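You operate a simulated robot arm through the tools that you are given. There is no shell and no other tool. Be economical: measure what you need, move in short steps, check, and stop when the job is done.

You run a simulated two-armed robot. Do the job below in one go: nothing can be reset, and whatever is moved stays where it is left.

TASK
Put the small green box on the pale folding table away on the shelf three of the board shelving. Press the reset button two times. Put the silver bell on the plywood bench away on the shelf three of the wire shelving with black collars. Lift the waste bin lid open. Do these in any order. Set down upright: small green box, silver bell.

The check looks at the end state, three seconds after you hand in, the way a careful person would. Anything else that was tipped, shoved, dropped, spilled or broken makes it a failure. Lids that push on must go on centred and level and be pressed home; caps that screw on are set level and turned clockwise until they are tight.

THE ROBOT
Two 6-joint arms with two-finger parallel grippers on one trunk, on a base that drives. Base frame: it is fixed to the floor where the robot stands at the start and does not move with it; the origin is under the middle of the robot, x ahead of it, y to its left, z up; the surface under the hand at the start is at about z = 740. Units: mm, degrees, N and s.
The left shoulder is at the start at [60, 187, 1072], the right one opposite. With the tool pointing down near the work surface each hand reaches from about 220 to 620 mm from the robot's upright axis, wherever it stands, measured 20 degrees to its own side. Places, roughly: reset button [1100, -400, 800]; shelf three of the board shelving [4300, 4700, 800]; shelf three of the wire shelving with black collar [2800, -2100, 900]; silver bell (7x7x9 cm) [4200, -300, 800]; small green box [500, 0, 750]; waste bin lid [-400, 4700, 300]. Payload 1.57 kg a hand.
The tool frame of a hand sits at the grasp point between the pads (the TCP): z along the fingers, y along the line on which they close. The tips reach 30 mm beyond it. Largest opening 110 mm; finger width 24, thickness 12; the body of the gripper, 48 by 112 mm, starts 78 mm behind the TCP.
Orientation is that of the tool frame in the base frame, as a unit quaternion [w, x, y, z]. With the fingers straight down and closing along the base's y, the tool's x points along the base's -x, its y along +y and its z along -z.

THE INTERFACE
- The arms move only by the tool drive_tool. It takes "left_plan", "right_plan" or both (then of equal length, played together; a hand with none holds still); each is a list of rows, each a list of 7 numbers: the gripper command, from -1 (fully open) to 1 (shut), values between in proportion, then the shift along the tool's x, y, z in mm, then the turn, a rotation vector about the tool's x, y, z in degrees. In form: [[grip, x, y, z, ax, ay, az], ...]. A call has 1 to 12 rows; each row is the pose to reach, as a shift and turn from the pose commanded when the call began, along the tool's axes at that moment. Each row takes 0.2 s and may step no farther than 50 mm and 8.6 degrees from the row before; otherwise, or with a gripper value out of range, the whole call is refused. A pose out of reach is approached as far as the arm can. The call stops where the force on the tool passes 40 N (or 10 N more than at its start, if that is more) or the arm is blocked; 0.2 s more then pass. The fingers move at their own pace (about 153 mm/s each) and stop on an object; they squeeze with about 38 N. The grip force told is the motor's: it shows also when the fingers shut on nothing. Time passes only in rows, and 0.2 s behind the last, so rows that repeat a pose let the fingers close. The reply holds the time, the measured pose of the TCP, the force on the tool along the base axes, the opening and the grip force, in the units named above and with some noise, with the torque about the TCP (base axes, N m) and any sound that the robot's microphone picked up, and new pictures: "views" is both (left out), scene, wrist or none (wrist: the cameras of the hands that moved).
- Cameras (640 x 400 px; columns grow to the right, rows downward): "scene" is now at [6.2, -5.8, 1599.6]; the picture's right is [-0.09, -1.00, 0.00], its down [-0.86, 0.08, -0.50] and it looks along [0.50, -0.04, -0.87] (base axes); focal length 266 px, centre (320, 200). "left" rides on the left gripper at [70, -16, -141] in its tool frame; the picture's right is [0.23, 0.97, 0.00], its down [-0.86, 0.20, -0.48] and it looks along [-0.47, 0.11, 0.88] (tool axes); focal length 222 px, centre (320, 200). "right" rides on the right gripper at [70, 16, -141] in its tool frame; the picture's right is [-0.23, 0.97, 0.00], its down [-0.86, -0.20, -0.48] and it looks along [-0.47, -0.11, 0.88] (tool axes); focal length 222 px, centre (320, 200). There is no depth. A picture from a camera that has moved, and an enlarged one, comes with that camera's place and axes in the base frame and with its lens.
- raise_lower(by): slides the trunk up (or, below 0, down) by that many mm; the arms and the scene camera ride with it, the base frame stays. It gives what a move gives, with no picture.
- drive_base(legs): drives the robot by 1 to 6 legs, each [ahead, left, turn to the left] in mm, mm and degrees, along the robot's own axes; the way and the turn of a leg run together, so that a leg with both is an arc; at most 1500 mm and 180 degrees a leg. The arms and the cameras ride along, it lands a little off, and it stops where it bumps. It gives what a move gives, and a new picture of the scene camera.
- head_to(pan, tilt): turns the head with the scene camera to pan (to the left, within 86 degrees either way) and tilt (down, from -29 to 69), counted from straight ahead of the robot. It gives what a move gives, and a new picture of the scene camera.
- inspect(camera, box): a new picture of the part [left, top, right, bottom] of that camera's present view, enlarged. It takes no simulated time.
- finish_job(): hands the job in; it is judged then, once.

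Work in short steps. Places have to be worked out from the pictures, the camera data and where the tool is seen: move nearer, look again, correct. Check each grasp and each placing, and mend what went wrong. You have 165 turns and 260 pictures in all, those below and enlarged ones among them. Open the grippers and draw the arms clear of the work before you hand the job in, unless the task says otherwise; then end with one line.

The tools are called after "Call:" by a JSON object that holds its "op" and its "data". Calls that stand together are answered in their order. drive_tool: Moves the arms, as the interface text tells. Its arguments: {"type":"object","properties":{"left_plan":{"type":"array","items":{"type":"array","items":{"type":"number"}}},"right_plan":{"type":"array","items":{"type":"array","items":{"type":"number"}}},"views":{"type":"string","enum":["both","scene","wrist","none"]}},"required":[]} The other tools are called the same way: raise_lower (by) slides the trunk up or down; drive_base (legs) drives the base; head_to (pan, tilt) turns the head that bears the scene camera; inspect (camera, box) takes an enlarged picture of a part of a camera's view; finish_job () hands the job in.

At the start:

```text
t: 0.0
left_ee_pos: [430.0, 194.3, 995.8]
left_orientation: [-0.001, 0.0, 1.0, 0.0]
left_ft_force: [-0.1, 0.5, -0.2]
left_ft_torque: [0.01, -0.02, -0.05]
left_grip_width: 110.0
left_grasp_force: 0.0
right_ee_pos: [369.1, -171.0, 1053.2]
right_orientation: [0.0, 0.0, 1.0, 0.0]
right_ft_force: [0.1, -0.3, -0.9]
right_ft_torque: [-0.01, 0.01, 0.0]
right_grip_width: 109.9
right_grasp_force: 0.0
trunk travel left (down, up): [-700.0, 290.0]
robot x, y, heading: [2.5, 0.9, -0.3]
head pan, tilt: [-5.1, 60.1]
```

scene: 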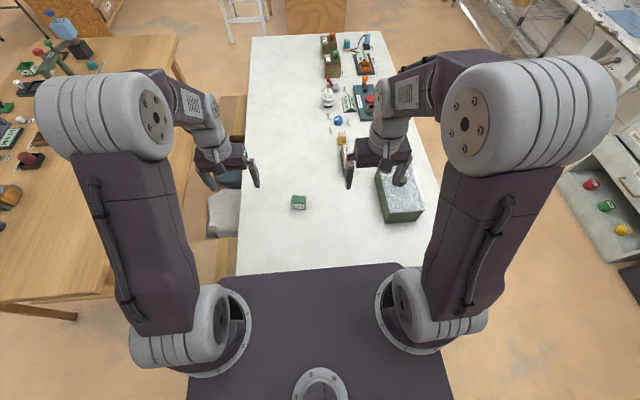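
right: 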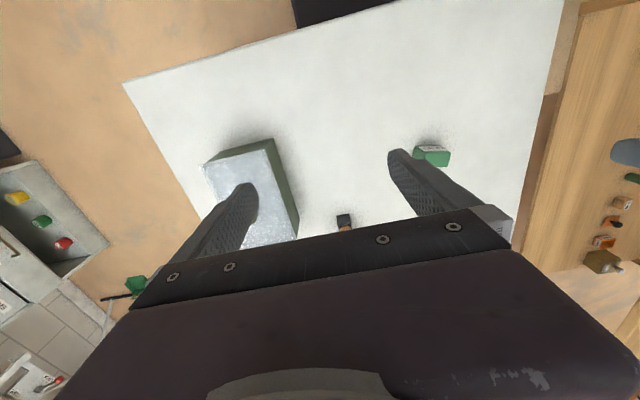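
left: 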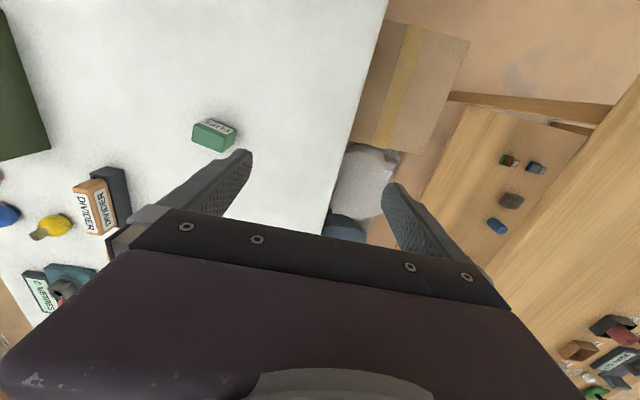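

The small green box appears near [484, 32, 760]. I'll enlarge the view of it and of the far end of the table with the reset button.

Call:
{"op": "inspect", "data": {"camera": "scene", "box": [260, 170, 340, 220]}}

Call:
{"op": "inspect", "data": {"camera": "scene", "box": [290, 20, 450, 120]}}

Call:
{"op": "inspect", "data": {"camera": "left", "box": [150, 90, 310, 190]}}

```text
8.00 times, centred on (300, 195) of scene
camera zoom: at [6.2, -5.8, 1599.6], right [-0.09, -1.0, 0.0], down [-0.86, 0.08, -0.5], along [0.5, -0.04, -0.87], focal length 2126 px, centre (480, 240)
```

zoom: 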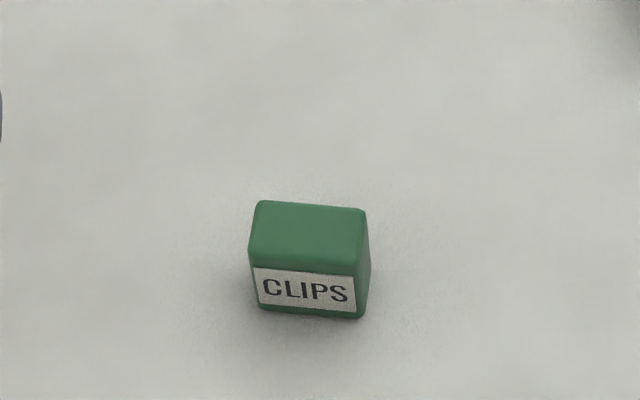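

```text
4.00 times, centred on (370, 70) of scene
camera zoom: at [6.2, -5.8, 1599.6], right [-0.09, -1.0, 0.0], down [-0.86, 0.08, -0.5], along [0.5, -0.04, -0.87], focal length 1063 px, centre (120, 720)
```

zoom: 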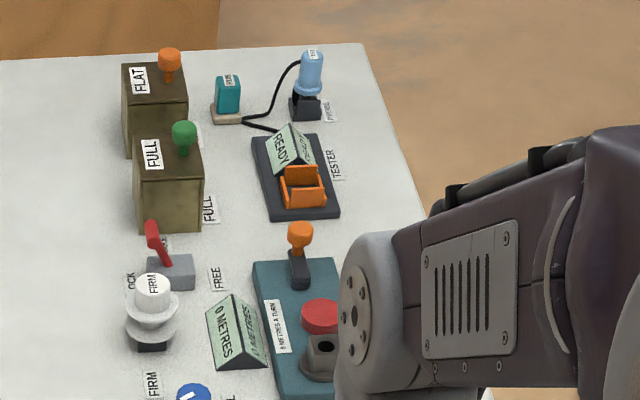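

```text
4.00 times, centred on (230, 140) of left
camera zoom: at [360.4, 177.1, 1138.1], right [-0.23, 0.97, 0.0], down [0.86, 0.2, 0.48], along [0.47, 0.11, -0.88], focal length 888 px, centre (680, 440)
```

zoom: 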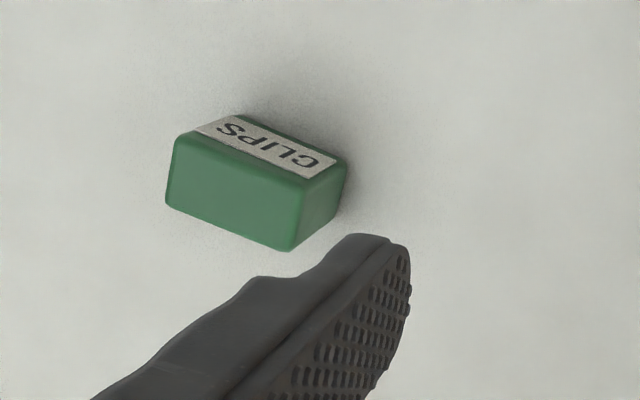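

The box is about 28×47×46 mm, centred near [483, 34], yawed about −11.6°. I'll bring the left hand near it, first with the yaw, then pitch the fingers 45° forward so that a shelf placing is possible.

Call:
{"op": "drive_tool", "data": {"left_plan": [[-1, 12, -33, 20, 0, 0, 3], [-1, 25, -67, 40, 0, 0, 6], [-1, 38, -100, 60, 0, 0, 9], [-1, 50, -134, 80, 0, 0, 11.6]], "views": "none"}}

Call:
{"op": "drive_tool", "data": {"left_plan": [[-1, 0, 0, 0, 0, -7.5, 0], [-1, 0, 0, 0, 0, -15, 0], [-1, 0, 0, 0, 0, -22.5, 0], [-1, 0, 0, 0, 0, -30, 0], [-1, 0, 0, 0, 0, -37.5, 0], [-1, 0, 0, 0, 0, -45, 0]], "views": "both"}}

```text
t: 1.0
left_ee_pos: [381.2, 55.6, 917.9]
left_orientation: [0.0, 0.102, 0.995, 0.0]
left_ft_force: [0.3, -0.8, -0.9]
left_ft_torque: [0.01, -0.02, 0.03]
left_grip_width: 109.8
left_grasp_force: 0.0
right_ee_pos: [367.9, -171.4, 1053.4]
right_orientation: [0.0, 0.001, 1.0, 0.002]
right_ft_force: [0.5, -0.2, -0.4]
right_ft_torque: [0.06, 0.0, 0.01]
right_grip_width: 110.0
right_grasp_force: 0.1
trunk travel left (down, up): [-700.0, 290.0]
robot x, y, heading: [3.6, 0.2, 0.2]
head pan, tilt: [-5.1, 60.1]
```

```text
t: 2.4
left_ee_pos: [403.8, 43.7, 926.0]
left_orientation: [0.376, 0.092, 0.921, -0.036]
left_ft_force: [-0.8, 0.1, -0.9]
left_ft_torque: [-0.01, 0.0, 0.02]
left_grip_width: 110.1
left_grasp_force: 0.1
left hand out of reach, approached as far as the arm can: row 2, 3, 5, 6
right_ee_pos: [368.9, -171.0, 1053.6]
right_orientation: [0.001, 0.0, 1.0, 0.0]
right_ft_force: [0.4, -0.7, -0.2]
right_ft_torque: [0.04, 0.05, 0.01]
right_grip_width: 109.8
right_grasp_force: 0.2
trunk travel left (down, up): [-700.0, 290.0]
robot x, y, heading: [-0.2, 2.6, 0.0]
head pan, tilt: [-5.1, 60.1]
camera scene: at [6.3, -6.5, 1599.6], right [-0.09, -1.0, 0.0], down [-0.86, 0.08, -0.5], along [0.5, -0.04, -0.87], focal length 266 px, centre (320, 200)
camera left: at [253.7, 57.8, 978.6], right [0.04, 0.99, -0.16], down [0.31, 0.14, 0.94], along [0.95, -0.08, -0.3], focal length 222 px, centre (320, 200)
```

scene: 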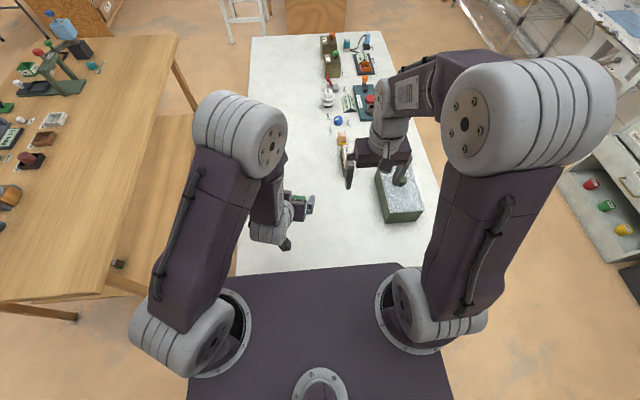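
left: 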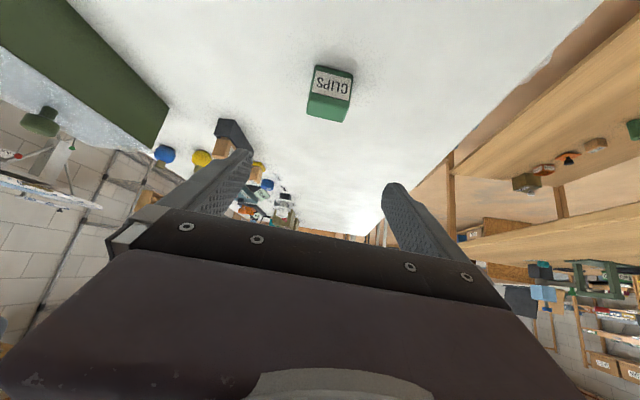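

At this close range the arm can't quite pitch. I'll back the base off by 130 mm so the grasp sits mid-reach.

Call:
{"op": "drive_base", "data": {"legs": [[-130, 0, 0]]}}

```text
t: 3.7
left_ee_pos: [274.4, 42.8, 924.6]
left_orientation: [0.376, 0.093, 0.921, -0.038]
left_ft_force: [0.1, 0.0, 0.1]
left_ft_torque: [0.0, -0.02, 0.0]
left_grip_width: 110.2
left_grasp_force: 0.0
right_ee_pos: [239.9, -169.9, 1053.3]
right_orientation: [-0.001, 0.001, 1.0, 0.0]
right_ft_force: [0.5, -0.4, 0.0]
right_ft_torque: [0.01, -0.02, -0.01]
right_grip_width: 109.9
right_grasp_force: 0.0
trunk travel left (down, up): [-700.0, 290.0]
robot x, y, heading: [-132.4, -0.6, -0.1]
head pan, tilt: [-5.1, 60.1]
camera scene: at [-121.6, -5.7, 1599.6], right [-0.09, -1.0, 0.0], down [-0.86, 0.08, -0.5], along [0.5, -0.04, -0.87], focal length 266 px, centre (320, 200)
```

scene: 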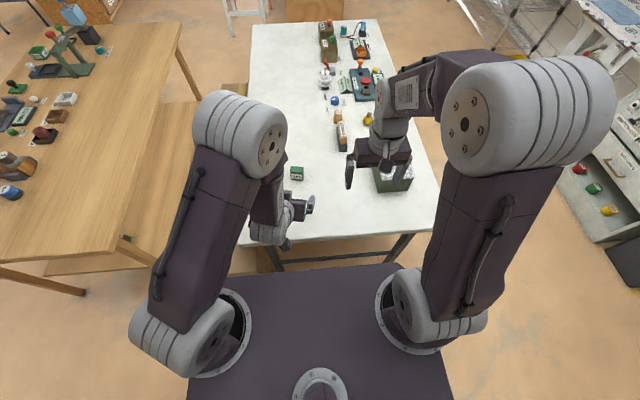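

Orientation is right (45° pitch, −11.6° yaw). Next I move to the pre-grasp point [400, 51, 850].

Call:
{"op": "drive_tool", "data": {"left_plan": [[-1, -11, 11, 46, 0, 0, 0], [-1, -22, 22, 92, 0, 0, 0], [-1, -33, 33, 139, 0, 0, 0], [-1, -33, 33, 139, 0, 0, 0]], "views": "both"}}

```text
t: 4.7
left_ee_pos: [397.2, 53.4, 849.8]
left_orientation: [0.377, 0.094, 0.921, -0.037]
left_ft_force: [-0.9, 1.0, -0.4]
left_ft_torque: [-0.01, -0.01, 0.03]
left_grip_width: 110.1
left_grasp_force: 0.1
right_ee_pos: [239.7, -171.5, 1054.6]
right_orientation: [0.001, 0.0, 1.0, 0.001]
right_ft_force: [0.3, -0.4, 0.2]
right_ft_torque: [-0.01, 0.02, -0.01]
right_grip_width: 110.1
right_grasp_force: 0.1
trunk travel left (down, up): [-700.0, 290.0]
robot x, y, heading: [-124.5, 2.9, -0.2]
head pan, tilt: [-5.1, 60.1]
camera scene: at [-122.9, -5.9, 1599.6], right [-0.09, -1.0, 0.0], down [-0.86, 0.08, -0.5], along [0.5, -0.04, -0.87], focal length 266 px, centre (320, 200)
camera left: at [247.8, 66.8, 902.7], right [0.04, 0.99, -0.16], down [0.31, 0.14, 0.94], along [0.95, -0.08, -0.3], focal length 222 px, centre (320, 200)
```

scene: 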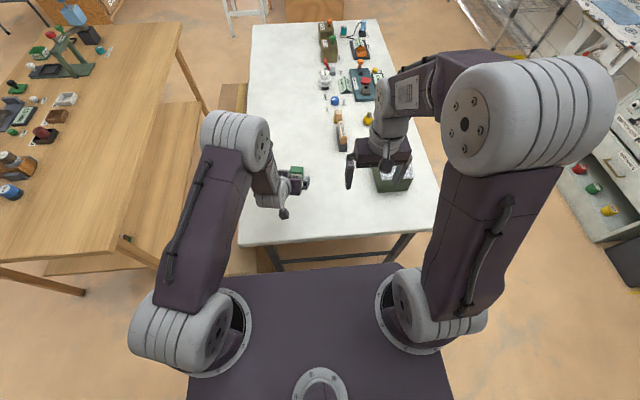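
left: 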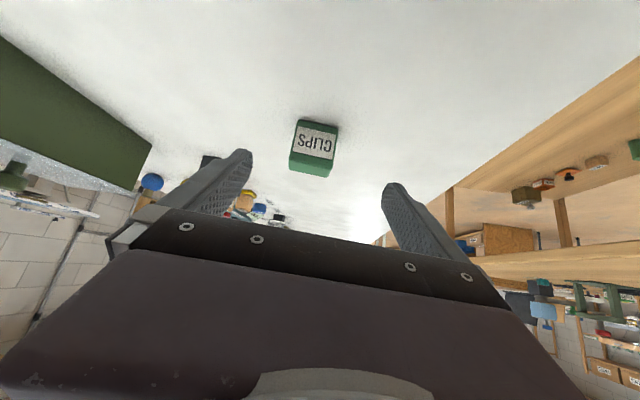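

The wrist view agrees with the estimate of the box's place. I advance along the fingers to TCP ≈ [480, 34, 776] and close.

Call:
{"op": "drive_tool", "data": {"left_plan": [[-1, -3, -1, 40, 0, 0, 0], [-1, -6, -2, 80, 0, 0, 0], [-1, -8, -2, 112, 0, 0, 0], [-1, -8, -2, 112, 0, 0, 0], [1, -8, -2, 112, 0, 0, 0], [1, -8, -2, 112, 0, 0, 0], [1, -8, -2, 112, 0, 0, 0]], "views": "both"}}

```text
t: 6.3
left_ee_pos: [480.1, 32.0, 776.1]
left_orientation: [0.377, 0.094, 0.921, -0.038]
left_ft_force: [-0.8, 1.3, 0.7]
left_ft_torque: [0.02, -0.03, 0.0]
left_grip_width: 48.8
left_grasp_force: 37.6
right_ee_pos: [239.8, -170.5, 1054.5]
right_orientation: [-0.001, 0.0, 1.0, 0.0]
right_ft_force: [0.6, 0.0, 0.3]
right_ft_torque: [0.0, 0.01, -0.06]
right_grip_width: 110.5
right_grasp_force: 0.2
trunk travel left (down, up): [-700.0, 290.0]
robot x, y, heading: [-127.3, 1.9, 0.3]
head pan, tilt: [-5.1, 60.1]
camera scene: at [-122.9, -5.8, 1599.6], right [-0.09, -1.0, 0.0], down [-0.86, 0.08, -0.5], along [0.5, -0.04, -0.87], focal length 266 px, centre (320, 200)
camera left: at [330.9, 46.0, 828.7], right [0.04, 0.99, -0.16], down [0.31, 0.14, 0.94], along [0.95, -0.08, -0.3], focal length 222 px, centre (320, 200)
```

scene: 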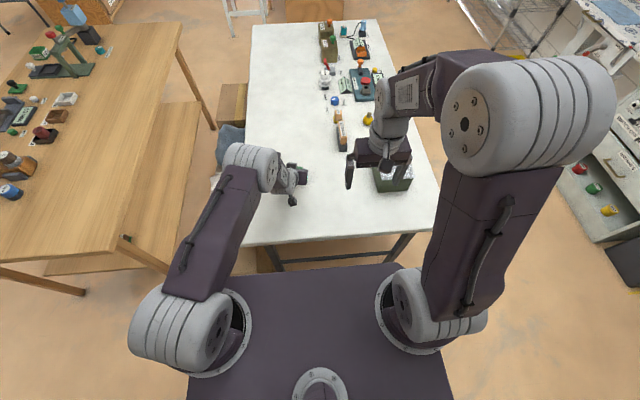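
left: 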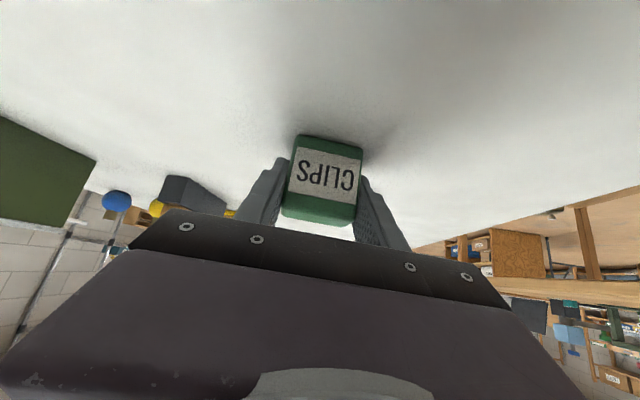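

Grasped (48.8 mm wide). I lift the box straight up, then look toward the button area.

Call:
{"op": "drive_tool", "data": {"left_plan": [[1, -20, 0, -20, 0, 0, 0], [1, -45, 0, -55, 0, 0, 0], [1, -65, 0, -95, 0, 0, 0], [1, -77, 0, -140, 0, 0, 0], [1, -77, 0, -149, 0, 0, 0]], "views": "wrist"}}

Call:
{"op": "head_to", "data": {"pan": -10, "tilt": 30}}

```text
t: 7.5
left_ee_pos: [433.4, 43.2, 936.2]
left_orientation: [0.376, 0.093, 0.921, -0.038]
left_ft_force: [0.1, 0.1, 0.5]
left_ft_torque: [0.02, 0.03, 0.01]
left_grip_width: 49.1
left_grasp_force: 38.0
right_ee_pos: [240.0, -170.4, 1053.1]
right_orientation: [0.0, 0.0, 1.0, 0.001]
right_ft_force: [0.7, 0.5, -0.5]
right_ft_torque: [0.0, 0.04, 0.0]
right_grip_width: 110.2
right_grasp_force: 0.2
trunk travel left (down, up): [-700.0, 290.0]
robot x, y, heading: [-130.9, -1.8, 0.1]
head pan, tilt: [-5.1, 60.1]
camera left: at [283.0, 56.9, 989.4], right [0.04, 0.99, -0.16], down [0.31, 0.14, 0.94], along [0.95, -0.08, -0.3], focal length 222 px, centre (320, 200)
```

left: 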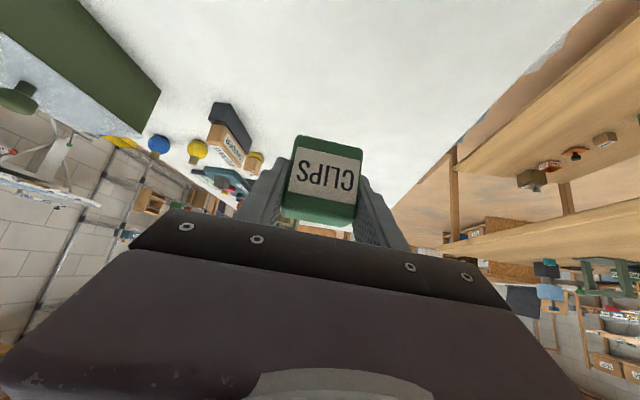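

```text
t: 8.4
left_ee_pos: [433.0, 42.7, 936.1]
left_orientation: [0.376, 0.093, 0.921, -0.038]
left_ft_force: [-0.1, 0.0, -0.2]
left_ft_torque: [0.0, -0.02, 0.0]
left_grip_width: 49.0
left_grasp_force: 38.1
right_ee_pos: [239.3, -170.4, 1053.4]
right_orientation: [0.0, 0.0, 1.0, 0.0]
right_ft_force: [-0.6, -0.2, -0.5]
right_ft_torque: [0.03, 0.02, -0.01]
right_grip_width: 110.6
right_grasp_force: 0.1
trunk travel left (down, up): [-700.0, 290.0]
robot x, y, heading: [-130.1, -1.4, -0.0]
head pan, tilt: [-10.0, 30.0]
camera scene: at [-100.3, -15.6, 1641.7], right [-0.17, -0.98, 0.0], down [-0.49, 0.09, -0.87], along [0.85, -0.15, -0.5], focal length 266 px, centre (320, 200)
```

scene: 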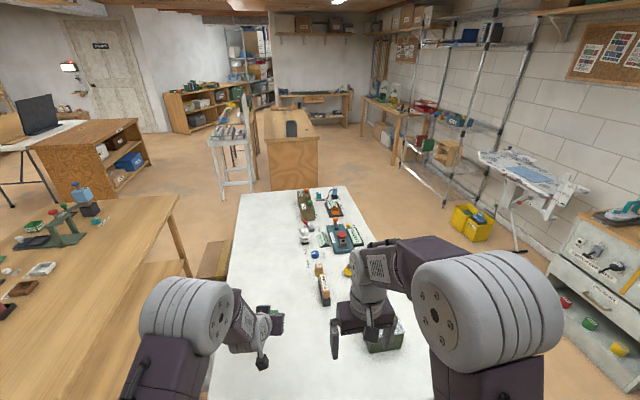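

I'll enlarge the far end of the table to identify the reset button, and the far bench.

Call:
{"op": "inspect", "data": {"camera": "scene", "box": [280, 180, 376, 240]}}

Call:
{"op": "inspect", "data": {"camera": "scene", "box": [190, 60, 350, 160]}}

Call:
{"op": "inspect", "data": {"camera": "scene", "box": [350, 20, 542, 140]}}

```text
6.67 times, centred on (328, 210) of scene
camera zoom: at [-100.3, -15.6, 1641.7], right [-0.17, -0.98, 0.0], down [-0.49, 0.09, -0.87], along [0.85, -0.15, -0.5], focal length 1771 px, centre (267, 133)
```

zoom: 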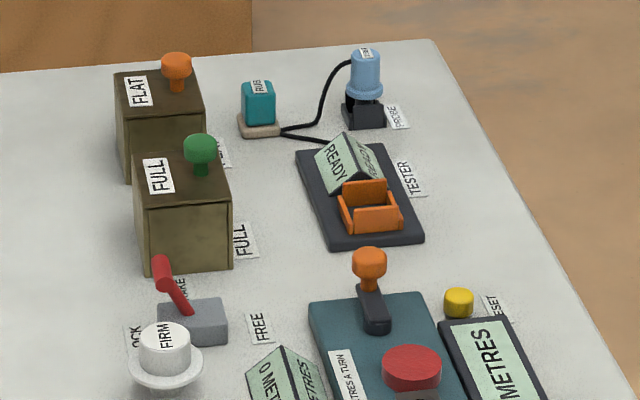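

```text
4.00 times, centred on (270, 110) of scene
camera zoom: at [-100.3, -15.6, 1641.7], right [-0.17, -0.98, 0.0], down [-0.49, 0.09, -0.87], along [0.85, -0.15, -0.5], focal length 1063 px, centre (520, 560)
```

zoom: 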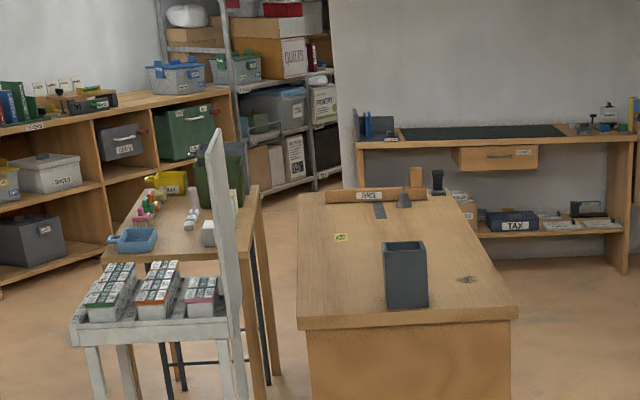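

```text
3.33 times, centred on (446, 80) of scene
camera zoom: at [-100.3, -15.6, 1641.7], right [-0.17, -0.98, 0.0], down [-0.49, 0.09, -0.87], along [0.85, -0.15, -0.5], focal length 886 px, centre (-100, 600)
```

zoom: 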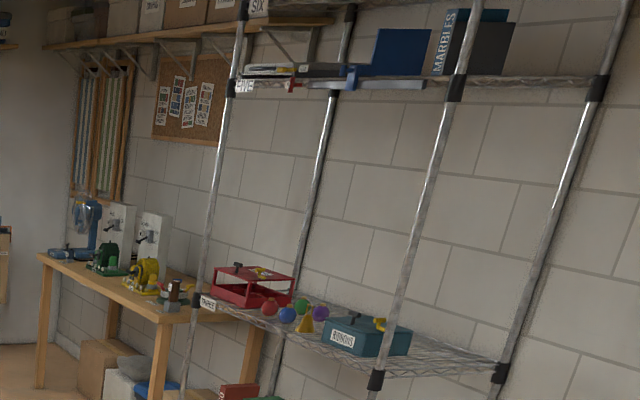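

The reset button is the yellow one by the "RESET" label, near [1067, −383, 775]. I'll drive round the right side of the table and face it (heading 90°), after lifting the left hand a bit further.

Call:
{"op": "drive_tool", "data": {"left_plan": [[1, -25, 0, -25, 0, 0, 0], [1, -50, 0, -50, 0, 0, 0]], "views": "none"}}

Call:
{"op": "drive_base", "data": {"legs": [[0, -900, 0], [1030, 0, 0], [0, 0, 90]]}}

Call:
{"op": "head_to", "data": {"pan": -15, "tilt": 52}}

```text
t: 9.0
left_ee_pos: [432.5, 43.3, 1007.0]
left_orientation: [0.376, 0.093, 0.921, -0.036]
left_ft_force: [-0.2, -0.1, 0.0]
left_ft_torque: [0.01, 0.04, 0.03]
left_grip_width: 49.2
left_grasp_force: 37.8
right_ee_pos: [239.0, -169.2, 1054.4]
right_orientation: [0.0, 0.0, 1.0, 0.0]
right_ft_force: [0.1, -0.4, -0.5]
right_ft_torque: [0.0, -0.01, -0.04]
right_grip_width: 110.1
right_grasp_force: 0.0
trunk travel left (down, up): [-700.0, 290.0]
robot x, y, heading: [-131.0, -2.4, -0.1]
head pan, tilt: [-10.0, 30.0]
```

```text
t: 22.5
left_ee_pos: [860.5, -320.3, 1006.4]
left_orientation: [0.291, -0.589, 0.715, 0.24]
left_ft_force: [-0.2, 0.1, -0.5]
left_ft_torque: [0.04, -0.03, 0.0]
left_grip_width: 49.1
left_grasp_force: 38.1
right_ee_pos: [1074.5, -511.3, 1053.8]
right_orientation: [0.0, 0.71, -0.704, 0.0]
right_ft_force: [1.0, -0.2, 0.8]
right_ft_torque: [-0.04, 0.01, 0.0]
right_grip_width: 109.9
right_grasp_force: 0.1
trunk travel left (down, up): [-700.0, 290.0]
robot x, y, heading: [907.5, -884.4, 90.6]
head pan, tilt: [-10.0, 30.0]
camera scene: at [923.3, -852.6, 1641.8], right [0.99, -0.16, 0.0], down [-0.08, -0.49, -0.87], along [0.14, 0.85, -0.5], focal length 266 px, centre (320, 200)
```

scene: 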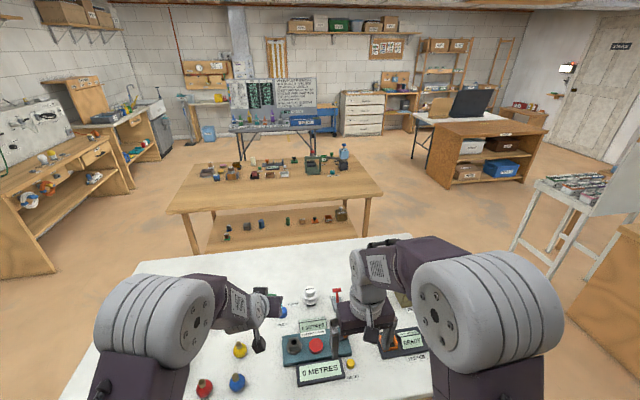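

```text
t: 23.4
left_ee_pos: [859.8, -319.9, 1006.3]
left_orientation: [0.291, -0.589, 0.715, 0.24]
left_ft_force: [-0.5, -0.3, -0.1]
left_ft_torque: [0.02, 0.01, -0.02]
left_grip_width: 49.2
left_grasp_force: 37.9
right_ee_pos: [1075.5, -511.9, 1053.9]
right_orientation: [0.0, 0.71, -0.705, 0.0]
right_ft_force: [-0.3, 0.0, -0.9]
right_ft_torque: [-0.01, 0.0, 0.04]
right_grip_width: 110.3
right_grasp_force: 0.1
trunk travel left (down, up): [-700.0, 290.0]
robot x, y, heading: [908.9, -882.9, 90.7]
head pan, tilt: [-15.0, 52.0]
camera scene: at [927.2, -869.1, 1609.7], right [0.97, -0.25, 0.0], down [-0.2, -0.76, -0.62], along [0.15, 0.6, -0.79], focal length 266 px, centre (320, 200)
```

scene: 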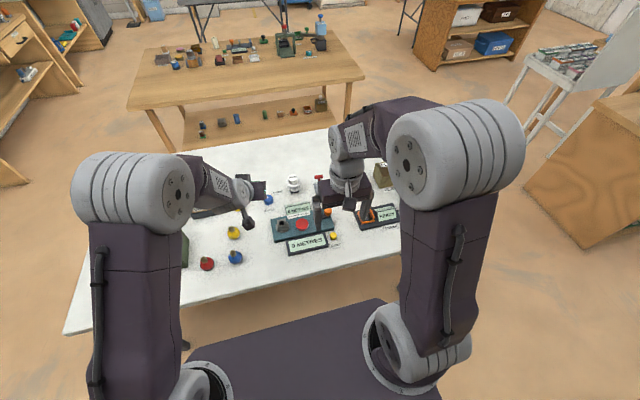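

The yellow button is visible at about pixel (334, 236). I'll enlarge it to locate it exactly.

Call:
{"op": "inspect", "data": {"camera": "scene", "box": [280, 200, 376, 260]}}

Call:
{"op": "inspect", "data": {"camera": "right", "box": [0, 0, 640, 400]}}

```text
6.67 times, centred on (328, 230) of scene
camera zoom: at [927.2, -869.1, 1609.7], right [0.97, -0.25, 0.0], down [-0.2, -0.76, -0.62], along [0.15, 0.6, -0.79], focal length 1771 px, centre (267, 0)
```

zoom: 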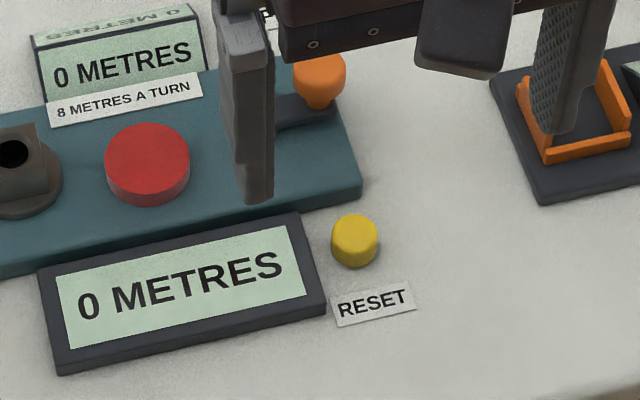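

```text
1.00 times, centred on (320, 200) of right (not enlarged: the box is as wide or as high as the picture)
camera zoom: at [1059.8, -580.8, 1195.4], right [-0.98, 0.22, 0.0], down [0.19, 0.86, 0.48], along [0.1, 0.47, -0.88], focal length 222 px, centre (320, 200)
```

zoom: 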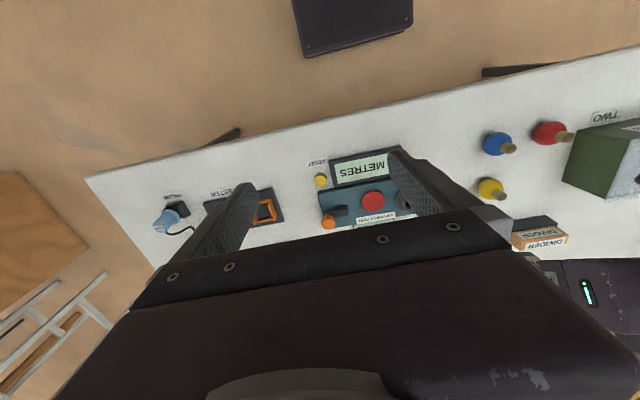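

Two views agree on the button at [1096, −397], top about z 765. I close the right gripper and go to hover with the tips about 35 mm above it.

Call:
{"op": "drive_tool", "data": {"right_plan": [[1, -25, -5, 20, 0, 0, 0], [1, -60, -10, 50, 0, 0, 0], [1, -95, -15, 85, 0, 0, 0], [1, -115, -20, 125, 0, 0, 0], [1, -115, -20, 170, 0, 0, 0], [1, -115, -20, 210, 0, 0, 0], [1, -115, -20, 224, 0, 0, 0], [1, -115, -20, 224, 0, 0, 0]], "views": "both"}}

Call:
{"op": "inspect", "data": {"camera": "scene", "box": [280, 200, 376, 260]}}

```text
t: 25.1
left_ee_pos: [860.1, -320.1, 1007.1]
left_orientation: [0.291, -0.589, 0.715, 0.241]
left_ft_force: [0.5, 0.3, -0.6]
left_ft_torque: [-0.02, -0.02, 0.02]
left_grip_width: 49.2
left_grasp_force: 37.5
right_ee_pos: [1091.1, -395.0, 830.5]
right_orientation: [0.001, 0.71, -0.704, 0.0]
right_ft_force: [-1.0, 0.1, 0.4]
right_ft_torque: [-0.04, -0.02, 0.02]
right_grip_width: 0.0
right_grasp_force: 21.3
trunk travel left (down, up): [-700.0, 290.0]
robot x, y, heading: [905.8, -882.6, 90.6]
head pan, tilt: [-15.0, 52.0]
camera scene: at [927.1, -869.4, 1609.6], right [0.97, -0.25, 0.0], down [-0.2, -0.76, -0.62], along [0.15, 0.6, -0.79], focal length 266 px, centre (320, 200)
camera right: at [1076.4, -464.6, 972.3], right [-0.98, 0.22, 0.0], down [0.19, 0.86, 0.48], along [0.1, 0.47, -0.88], focal length 222 px, centre (320, 200)
```

scene: 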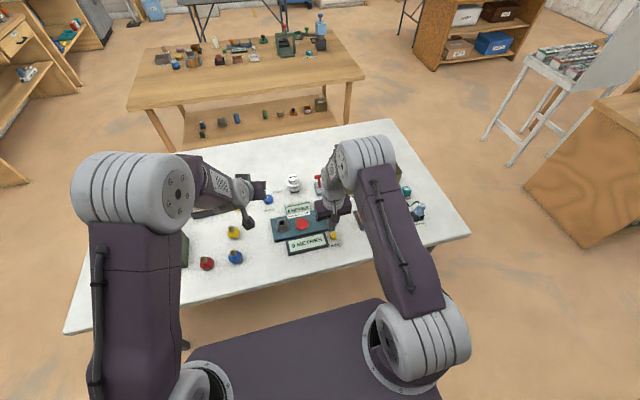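
right: 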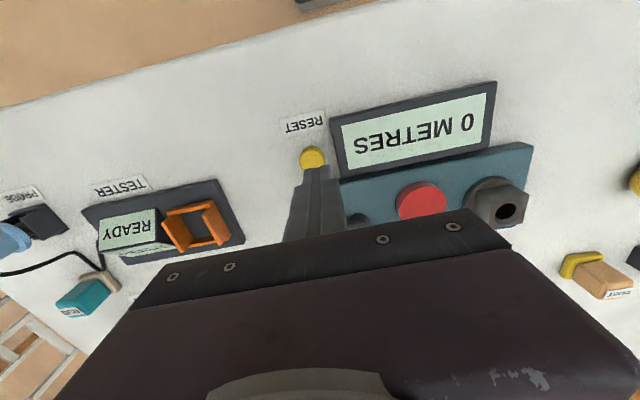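

```text
6.67 times, centred on (328, 230) of scene
camera zoom: at [927.1, -869.4, 1609.6], right [0.97, -0.25, 0.0], down [-0.2, -0.76, -0.62], along [0.15, 0.6, -0.79], focal length 1771 px, centre (267, 0)
```

zoom: 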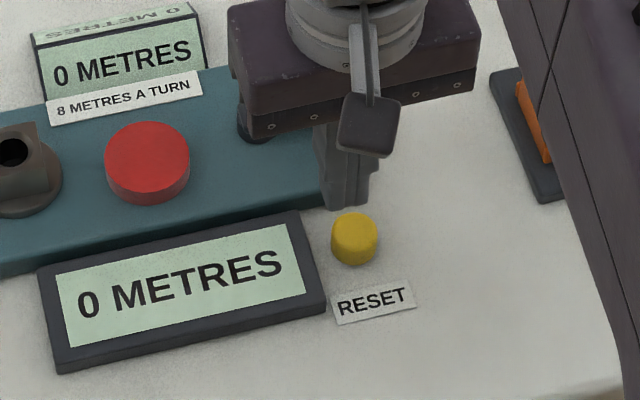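

The tip is 5 mm short in x and 5 mm too far in y. I correct that and step down gently till the force shows the press.

Call:
{"op": "drive_tool", "data": {"right_plan": [[1, 5, -5, 10, 0, 0, 0], [1, 5, -5, 24, 0, 0, 0], [1, 5, -5, 30, 0, 0, 0], [1, 5, -5, 34, 0, 0, 0]], "views": "wrist"}}

Call:
{"op": "inspect", "data": {"camera": "scene", "box": [280, 200, 376, 260]}}

```text
t: 26.1
left_ee_pos: [860.1, -320.0, 1007.3]
left_orientation: [0.291, -0.589, 0.715, 0.24]
left_ft_force: [-0.4, 0.2, 0.1]
left_ft_torque: [0.02, -0.01, 0.0]
left_grip_width: 49.1
left_grasp_force: 38.0
right_ee_pos: [1098.6, -402.0, 796.8]
right_orientation: [0.0, 0.71, -0.704, 0.001]
right_ft_force: [0.2, 0.9, 1.0]
right_ft_torque: [-0.02, 0.02, -0.03]
right_grip_width: 0.0
right_grasp_force: 21.9
trunk travel left (down, up): [-700.0, 290.0]
robot x, y, heading: [905.2, -885.8, 90.6]
head pan, tilt: [-15.0, 52.0]
camera right: at [1083.6, -470.6, 937.5], right [-0.98, 0.22, 0.0], down [0.19, 0.86, 0.48], along [0.1, 0.47, -0.88], focal length 222 px, centre (320, 200)
```

right: 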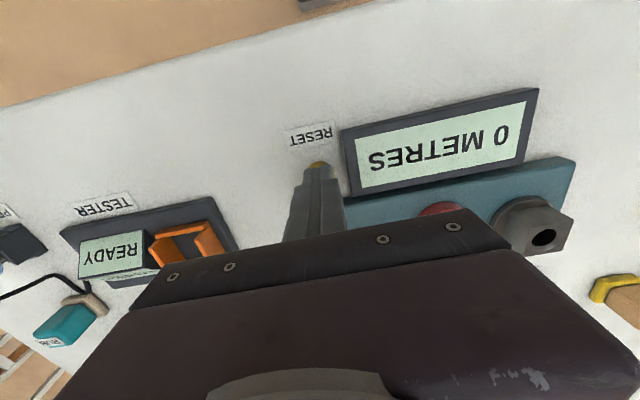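

```text
6.67 times, centred on (328, 230) of scene
camera zoom: at [927.3, -869.0, 1609.6], right [0.97, -0.25, 0.0], down [-0.2, -0.76, -0.62], along [0.15, 0.6, -0.79], focal length 1771 px, centre (267, 0)
```

zoom: 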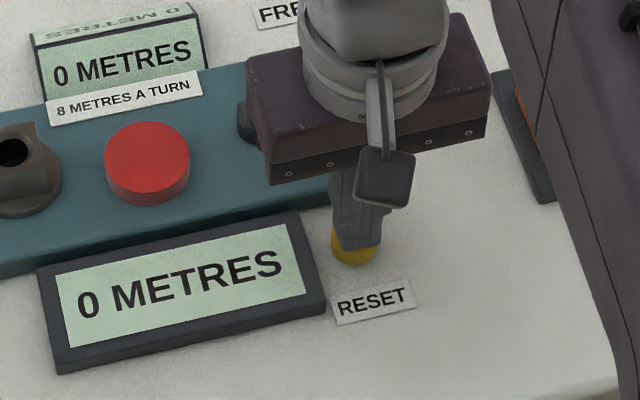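

No contact yet at tip z ≈ 767; I keep going down in 3 mm steps.

Call:
{"op": "drive_tool", "data": {"right_plan": [[1, 0, 0, 3, 0, 0, 0], [1, 0, 0, 6, 0, 0, 0], [1, 0, 0, 9, 0, 0, 0]], "views": "none"}}

```text
t: 26.9
left_ee_pos: [859.5, -319.8, 1006.3]
left_orientation: [0.291, -0.59, 0.714, 0.241]
left_ft_force: [0.2, 0.2, 0.2]
left_ft_torque: [-0.01, 0.01, -0.01]
left_grip_width: 49.1
left_grasp_force: 37.9
right_ee_pos: [1099.9, -401.3, 786.8]
right_orientation: [0.001, 0.71, -0.704, -0.001]
right_ft_force: [-0.5, -0.8, 1.7]
right_ft_torque: [-0.03, 0.03, 0.0]
right_grip_width: 0.3
right_grasp_force: 20.6
trunk travel left (down, up): [-700.0, 290.0]
robot x, y, heading: [908.0, -882.4, 90.5]
head pan, tilt: [-15.0, 52.0]
heard: click
```

A click: first press made. I release upward by 15 mm and look.

Call:
{"op": "drive_tool", "data": {"right_plan": [[1, 0, 0, -5, 0, 0, 0], [1, 0, 0, -15, 0, 0, 0], [1, 0, 0, -15, 0, 0, 0]], "views": "wrist"}}

```text
t: 27.8
left_ee_pos: [860.2, -318.6, 1006.7]
left_orientation: [0.292, -0.588, 0.715, 0.24]
left_ft_force: [1.7, 0.4, -0.3]
left_ft_torque: [-0.01, 0.02, 0.03]
left_grip_width: 49.0
left_grasp_force: 38.7
right_ee_pos: [1098.9, -402.5, 802.1]
right_orientation: [0.0, 0.711, -0.703, -0.001]
right_ft_force: [-0.3, 0.3, 0.8]
right_ft_torque: [0.01, -0.03, -0.02]
right_grip_width: 0.3
right_grasp_force: 20.8
trunk travel left (down, up): [-700.0, 290.0]
robot x, y, heading: [906.5, -884.1, 90.4]
head pan, tilt: [-15.0, 52.0]
camera right: at [1084.4, -470.5, 943.4], right [-0.98, 0.22, 0.0], down [0.19, 0.86, 0.48], along [0.1, 0.47, -0.88], focal length 222 px, centre (320, 200)
```

right: 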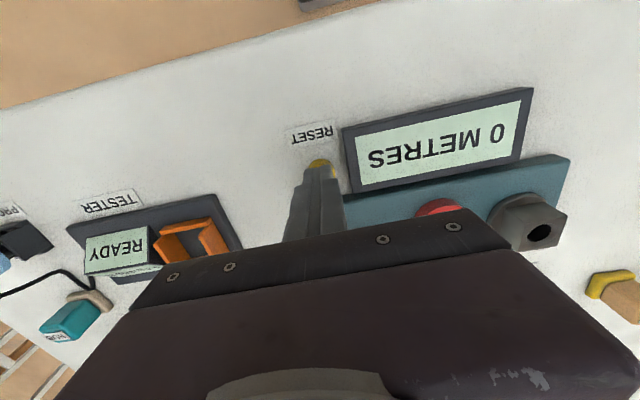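

Clean release. Second press: the same depth (15 mm down), then straight up.

Call:
{"op": "drive_tool", "data": {"right_plan": [[1, 0, 0, 5, 0, 0, 0], [1, 0, 0, 9, 0, 0, 0], [1, 0, 0, 12, 0, 0, 0], [1, 0, 0, 15, 0, 0, 0]], "views": "none"}}

```text
t: 28.8
left_ee_pos: [860.1, -319.6, 1006.2]
left_orientation: [0.291, -0.589, 0.714, 0.242]
left_ft_force: [-0.9, 0.1, 0.9]
left_ft_torque: [0.01, 0.0, 0.0]
left_grip_width: 49.0
left_grasp_force: 38.1
right_ee_pos: [1098.5, -401.2, 786.5]
right_orientation: [0.001, 0.711, -0.704, 0.0]
right_ft_force: [0.5, -1.3, 1.5]
right_ft_torque: [-0.02, -0.02, 0.0]
right_grip_width: 0.0
right_grasp_force: 20.6
trunk travel left (down, up): [-700.0, 290.0]
robot x, y, heading: [908.1, -885.8, 90.5]
head pan, tilt: [-15.0, 52.0]
heard: click
```

Second click heard. I raise the right hand and draw it back, then drive clear and along toward the far bench, staying in the corridor at y ≈ −1150.

Call:
{"op": "drive_tool", "data": {"right_plan": [[1, 0, 0, -30, 0, 0, 0], [1, 0, 0, -80, 0, 0, 0], [1, 0, 0, -130, 0, 0, 0], [-0.5, 20, 0, -175, 0, 0, 0], [-1, 60, 0, -200, 0, 0, 0], [-1, 100, 0, -220, 0, 0, 0]], "views": "none"}}

Call:
{"op": "drive_base", "data": {"legs": [[-265, 0, 0], [0, -1500, 0], [0, -1300, 0]]}}

```text
t: 30.1
left_ee_pos: [860.0, -321.7, 1006.5]
left_orientation: [0.292, -0.588, 0.715, 0.241]
left_ft_force: [0.6, 0.0, -1.0]
left_ft_torque: [0.0, 0.03, -0.03]
left_grip_width: 49.1
left_grasp_force: 38.1
right_ee_pos: [1100.9, -506.0, 1011.3]
right_orientation: [0.0, 0.71, -0.704, 0.0]
right_ft_force: [-0.1, -0.3, -0.4]
right_ft_torque: [0.03, -0.01, 0.02]
right_grip_width: 110.1
right_grasp_force: 0.1
trunk travel left (down, up): [-700.0, 290.0]
robot x, y, heading: [907.1, -883.2, 90.4]
head pan, tilt: [-15.0, 52.0]
```

```text
t: 45.1
left_ee_pos: [3647.8, -557.9, 1006.6]
left_orientation: [0.291, -0.589, 0.714, 0.241]
left_ft_force: [-1.1, 0.4, -0.2]
left_ft_torque: [0.03, 0.02, -0.03]
left_grip_width: 49.1
left_grasp_force: 38.5
right_ee_pos: [3888.1, -744.3, 1008.7]
right_orientation: [0.0, 0.71, -0.704, -0.001]
right_ft_force: [-0.5, 0.3, -0.5]
right_ft_torque: [0.01, 0.03, 0.0]
right_grip_width: 110.2
right_grasp_force: 0.0
trunk travel left (down, up): [-700.0, 290.0]
robot x, y, heading: [3698.4, -1124.2, 90.8]
head pan, tilt: [-15.0, 52.0]
camera scene: at [3714.7, -1108.0, 1609.6], right [0.97, -0.25, 0.0], down [-0.2, -0.76, -0.62], along [0.15, 0.6, -0.79], focal length 266 px, centre (320, 200)
```

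scene: 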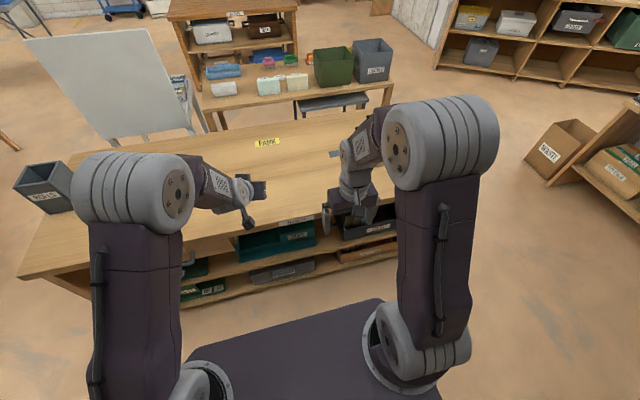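

The bell is hidden behind the right arm. I move on 330 mm to the right and pan the head a bit left.

Call:
{"op": "drive_base", "data": {"legs": [[0, -330, 0]]}}

Call:
{"op": "inspect", "data": {"camera": "right", "box": [0, 0, 640, 400]}}

```text
t: 47.3
left_ee_pos: [3981.5, -555.5, 1006.7]
left_orientation: [0.29, -0.589, 0.714, 0.241]
left_ft_force: [-0.5, 0.3, 0.2]
left_ft_torque: [-0.02, 0.01, 0.0]
left_grip_width: 49.1
left_grasp_force: 38.5
right_ee_pos: [4221.6, -739.7, 1008.6]
right_orientation: [0.0, 0.71, -0.704, 0.0]
right_ft_force: [0.3, 0.4, 0.1]
right_ft_torque: [0.03, 0.02, 0.05]
right_grip_width: 110.3
right_grasp_force: 0.0
trunk travel left (down, up): [-700.0, 290.0]
robot x, y, heading: [4030.3, -1117.8, 90.7]
head pan, tilt: [-15.0, 52.0]
camera scene: at [4048.7, -1104.6, 1609.6], right [0.97, -0.25, 0.0], down [-0.2, -0.76, -0.62], along [0.15, 0.6, -0.79], focal length 266 px, centre (320, 200)
```

scene: 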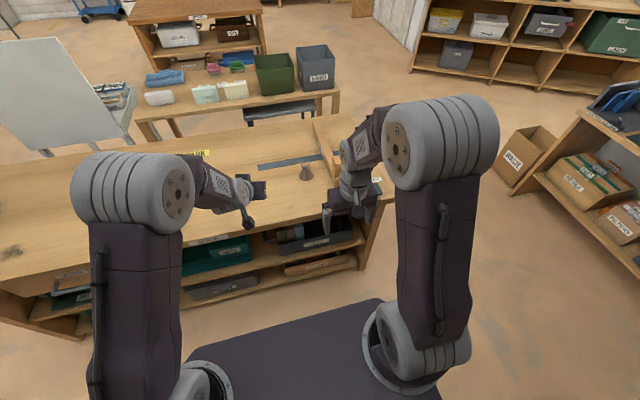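

```text
1.00 times, centred on (320, 200) of right (not enlarged: the box is as wide or as high as the picture)
camera zoom: at [4207.2, -808.7, 1150.9], right [-0.98, 0.22, 0.0], down [0.19, 0.86, 0.48], along [0.1, 0.47, -0.88], focal length 222 px, centre (320, 200)
```

zoom: 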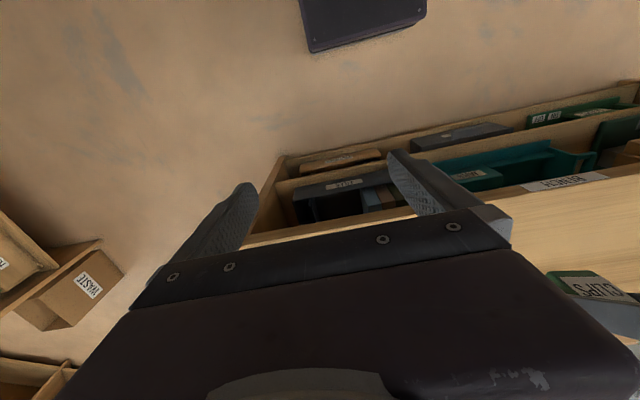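

I'll enlarge the bell.

Call:
{"op": "inspect", "data": {"camera": "scene", "box": [272, 130, 368, 190]}}

Call:
{"op": "inspect", "data": {"camera": "scene", "box": [200, 100, 400, 225]}}

```text
6.67 times, centred on (320, 160) of scene
camera zoom: at [4048.7, -1104.6, 1609.6], right [0.97, -0.25, 0.0], down [-0.2, -0.76, -0.62], along [0.15, 0.6, -0.79], focal length 1771 px, centre (320, 467)
```

zoom: 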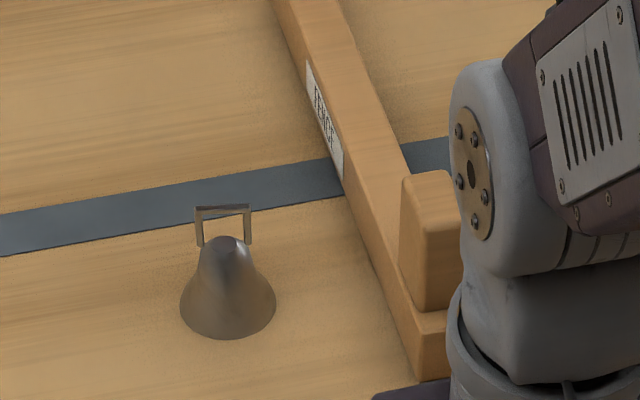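

```text
3.20 times, centred on (300, 162) of scene
camera zoom: at [4048.7, -1104.6, 1609.6], right [0.97, -0.25, 0.0], down [-0.2, -0.76, -0.62], along [0.15, 0.6, -0.79], focal length 850 px, centre (384, 320)
```

zoom: 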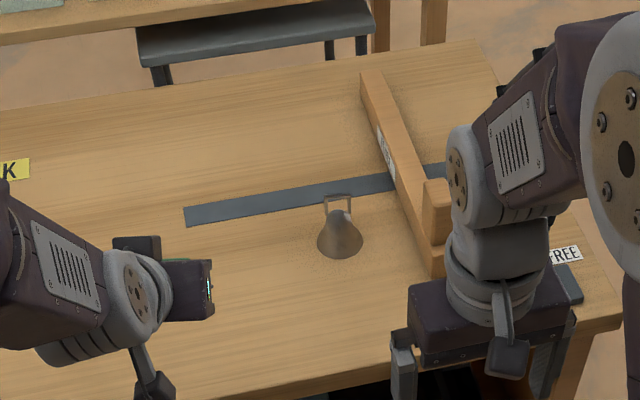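

Bell at about [4186, −310], base z ≈ 755, its loop handle z ≈ 815–845, about 35 mm wide along x (yaw ≈ −9°). I drive ahead 290 mm so that the right hand can grip the handle from above.

Call:
{"op": "drive_base", "data": {"legs": [[290, 0, 0]]}}

Call:
{"op": "inspect", "data": {"camera": "right", "box": [0, 0, 640, 400]}}

```text
t: 49.3
left_ee_pos: [3982.3, -271.5, 1007.4]
left_orientation: [0.291, -0.587, 0.716, 0.24]
left_ft_force: [-0.3, 0.2, 0.7]
left_ft_torque: [0.01, -0.02, 0.02]
left_grip_width: 49.2
left_grasp_force: 37.7
right_ee_pos: [4222.0, -455.6, 1008.4]
right_orientation: [0.0, 0.709, -0.705, 0.0]
right_ft_force: [1.2, 0.7, 0.7]
right_ft_torque: [0.05, -0.02, 0.01]
right_grip_width: 109.8
right_grasp_force: 0.0
trunk travel left (down, up): [-700.0, 290.0]
robot x, y, heading: [4028.5, -834.3, 90.5]
head pan, tilt: [-15.0, 52.0]
camera scene: at [4047.3, -821.0, 1609.6], right [0.97, -0.25, 0.0], down [-0.2, -0.76, -0.62], along [0.16, 0.6, -0.79], focal length 266 px, centre (320, 200)
```

scene: 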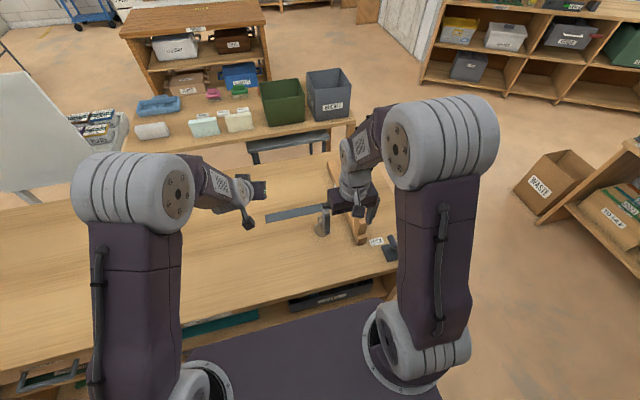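

```text
1.00 times, centred on (320, 200) of right (not enlarged: the box is as wide or as high as the picture)
camera zoom: at [4206.9, -525.5, 1151.0], right [-0.98, 0.22, 0.0], down [0.19, 0.86, 0.48], along [0.11, 0.47, -0.88], focal length 222 px, centre (320, 200)
```

zoom: 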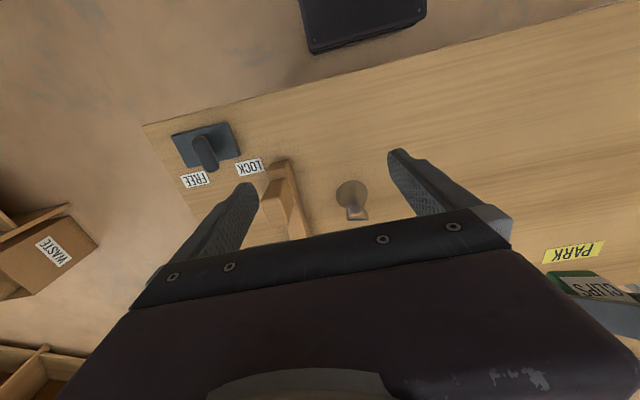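

Call:
{"op": "inspect", "data": {"camera": "right", "box": [304, 160, 400, 220]}}

```text
6.67 times, centred on (352, 190) of right
camera zoom: at [4206.9, -525.5, 1151.0], right [-0.98, 0.22, 0.0], down [0.19, 0.86, 0.48], along [0.11, 0.47, -0.88], focal length 1481 px, centre (107, 267)
```

zoom: 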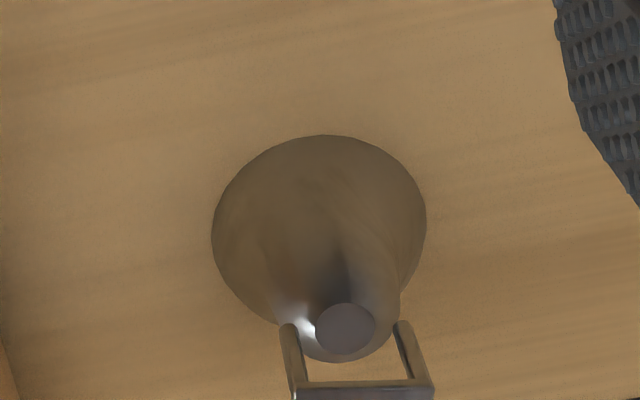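

Both views agree: handle at [4191, −312], top z ≈ 845, its width running at −11°. I move above it with the yaw corrected and the fingers part open.

Call:
{"op": "drive_tool", "data": {"right_plan": [[-0.4, -35, 8, 20, 0, 0, 4], [-0.4, -70, 15, 45, 0, 0, 8], [-0.4, -105, 23, 70, 0, 0, 11.5], [-0.4, -135, 30, 100, 0, 0, 11.5], [-0.4, -144, 30, 118, 0, 0, 11.5], [-0.4, -144, 30, 118, 0, 0, 11.5]], "views": "wrist"}}

Call:
{"op": "inspect", "data": {"camera": "scene", "box": [280, 180, 376, 240]}}

```text
t: 50.7
left_ee_pos: [3981.5, -270.8, 1006.1]
left_orientation: [0.292, -0.588, 0.715, 0.241]
left_ft_force: [-0.1, -0.5, -1.0]
left_ft_torque: [0.02, 0.02, 0.0]
left_grip_width: 49.0
left_grasp_force: 38.0
right_ee_pos: [4192.2, -313.9, 891.6]
right_orientation: [0.0, -0.635, 0.773, 0.0]
right_ft_force: [-0.2, -0.7, 0.8]
right_ft_torque: [0.0, -0.01, 0.01]
right_grip_width: 77.0
right_grasp_force: 0.0
trunk travel left (down, up): [-700.0, 290.0]
robot x, y, heading: [4026.4, -830.3, 90.2]
head pan, tilt: [-15.0, 52.0]
camera right: at [4163.1, -378.1, 1033.1], right [-0.91, 0.41, 0.0], down [0.36, 0.8, 0.48], along [0.2, 0.44, -0.88], focal length 222 px, centre (320, 200)
```

right: 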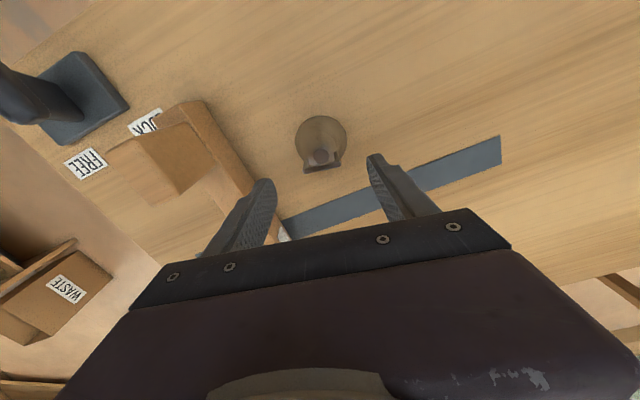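

```text
6.67 times, centred on (328, 210) of scene
camera zoom: at [4047.1, -820.4, 1609.6], right [0.97, -0.25, 0.0], down [-0.2, -0.76, -0.62], along [0.16, 0.6, -0.79], focal length 1771 px, centre (267, 133)
```

zoom: 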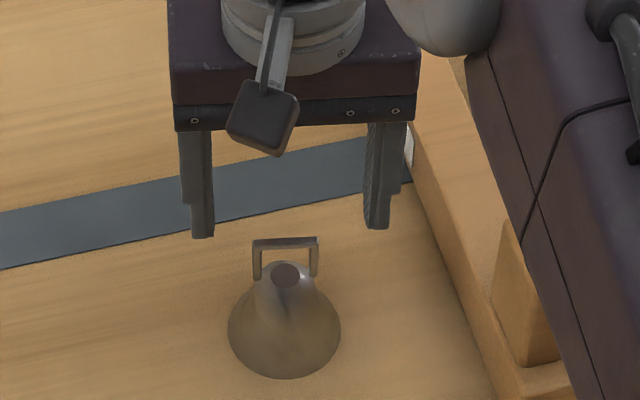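

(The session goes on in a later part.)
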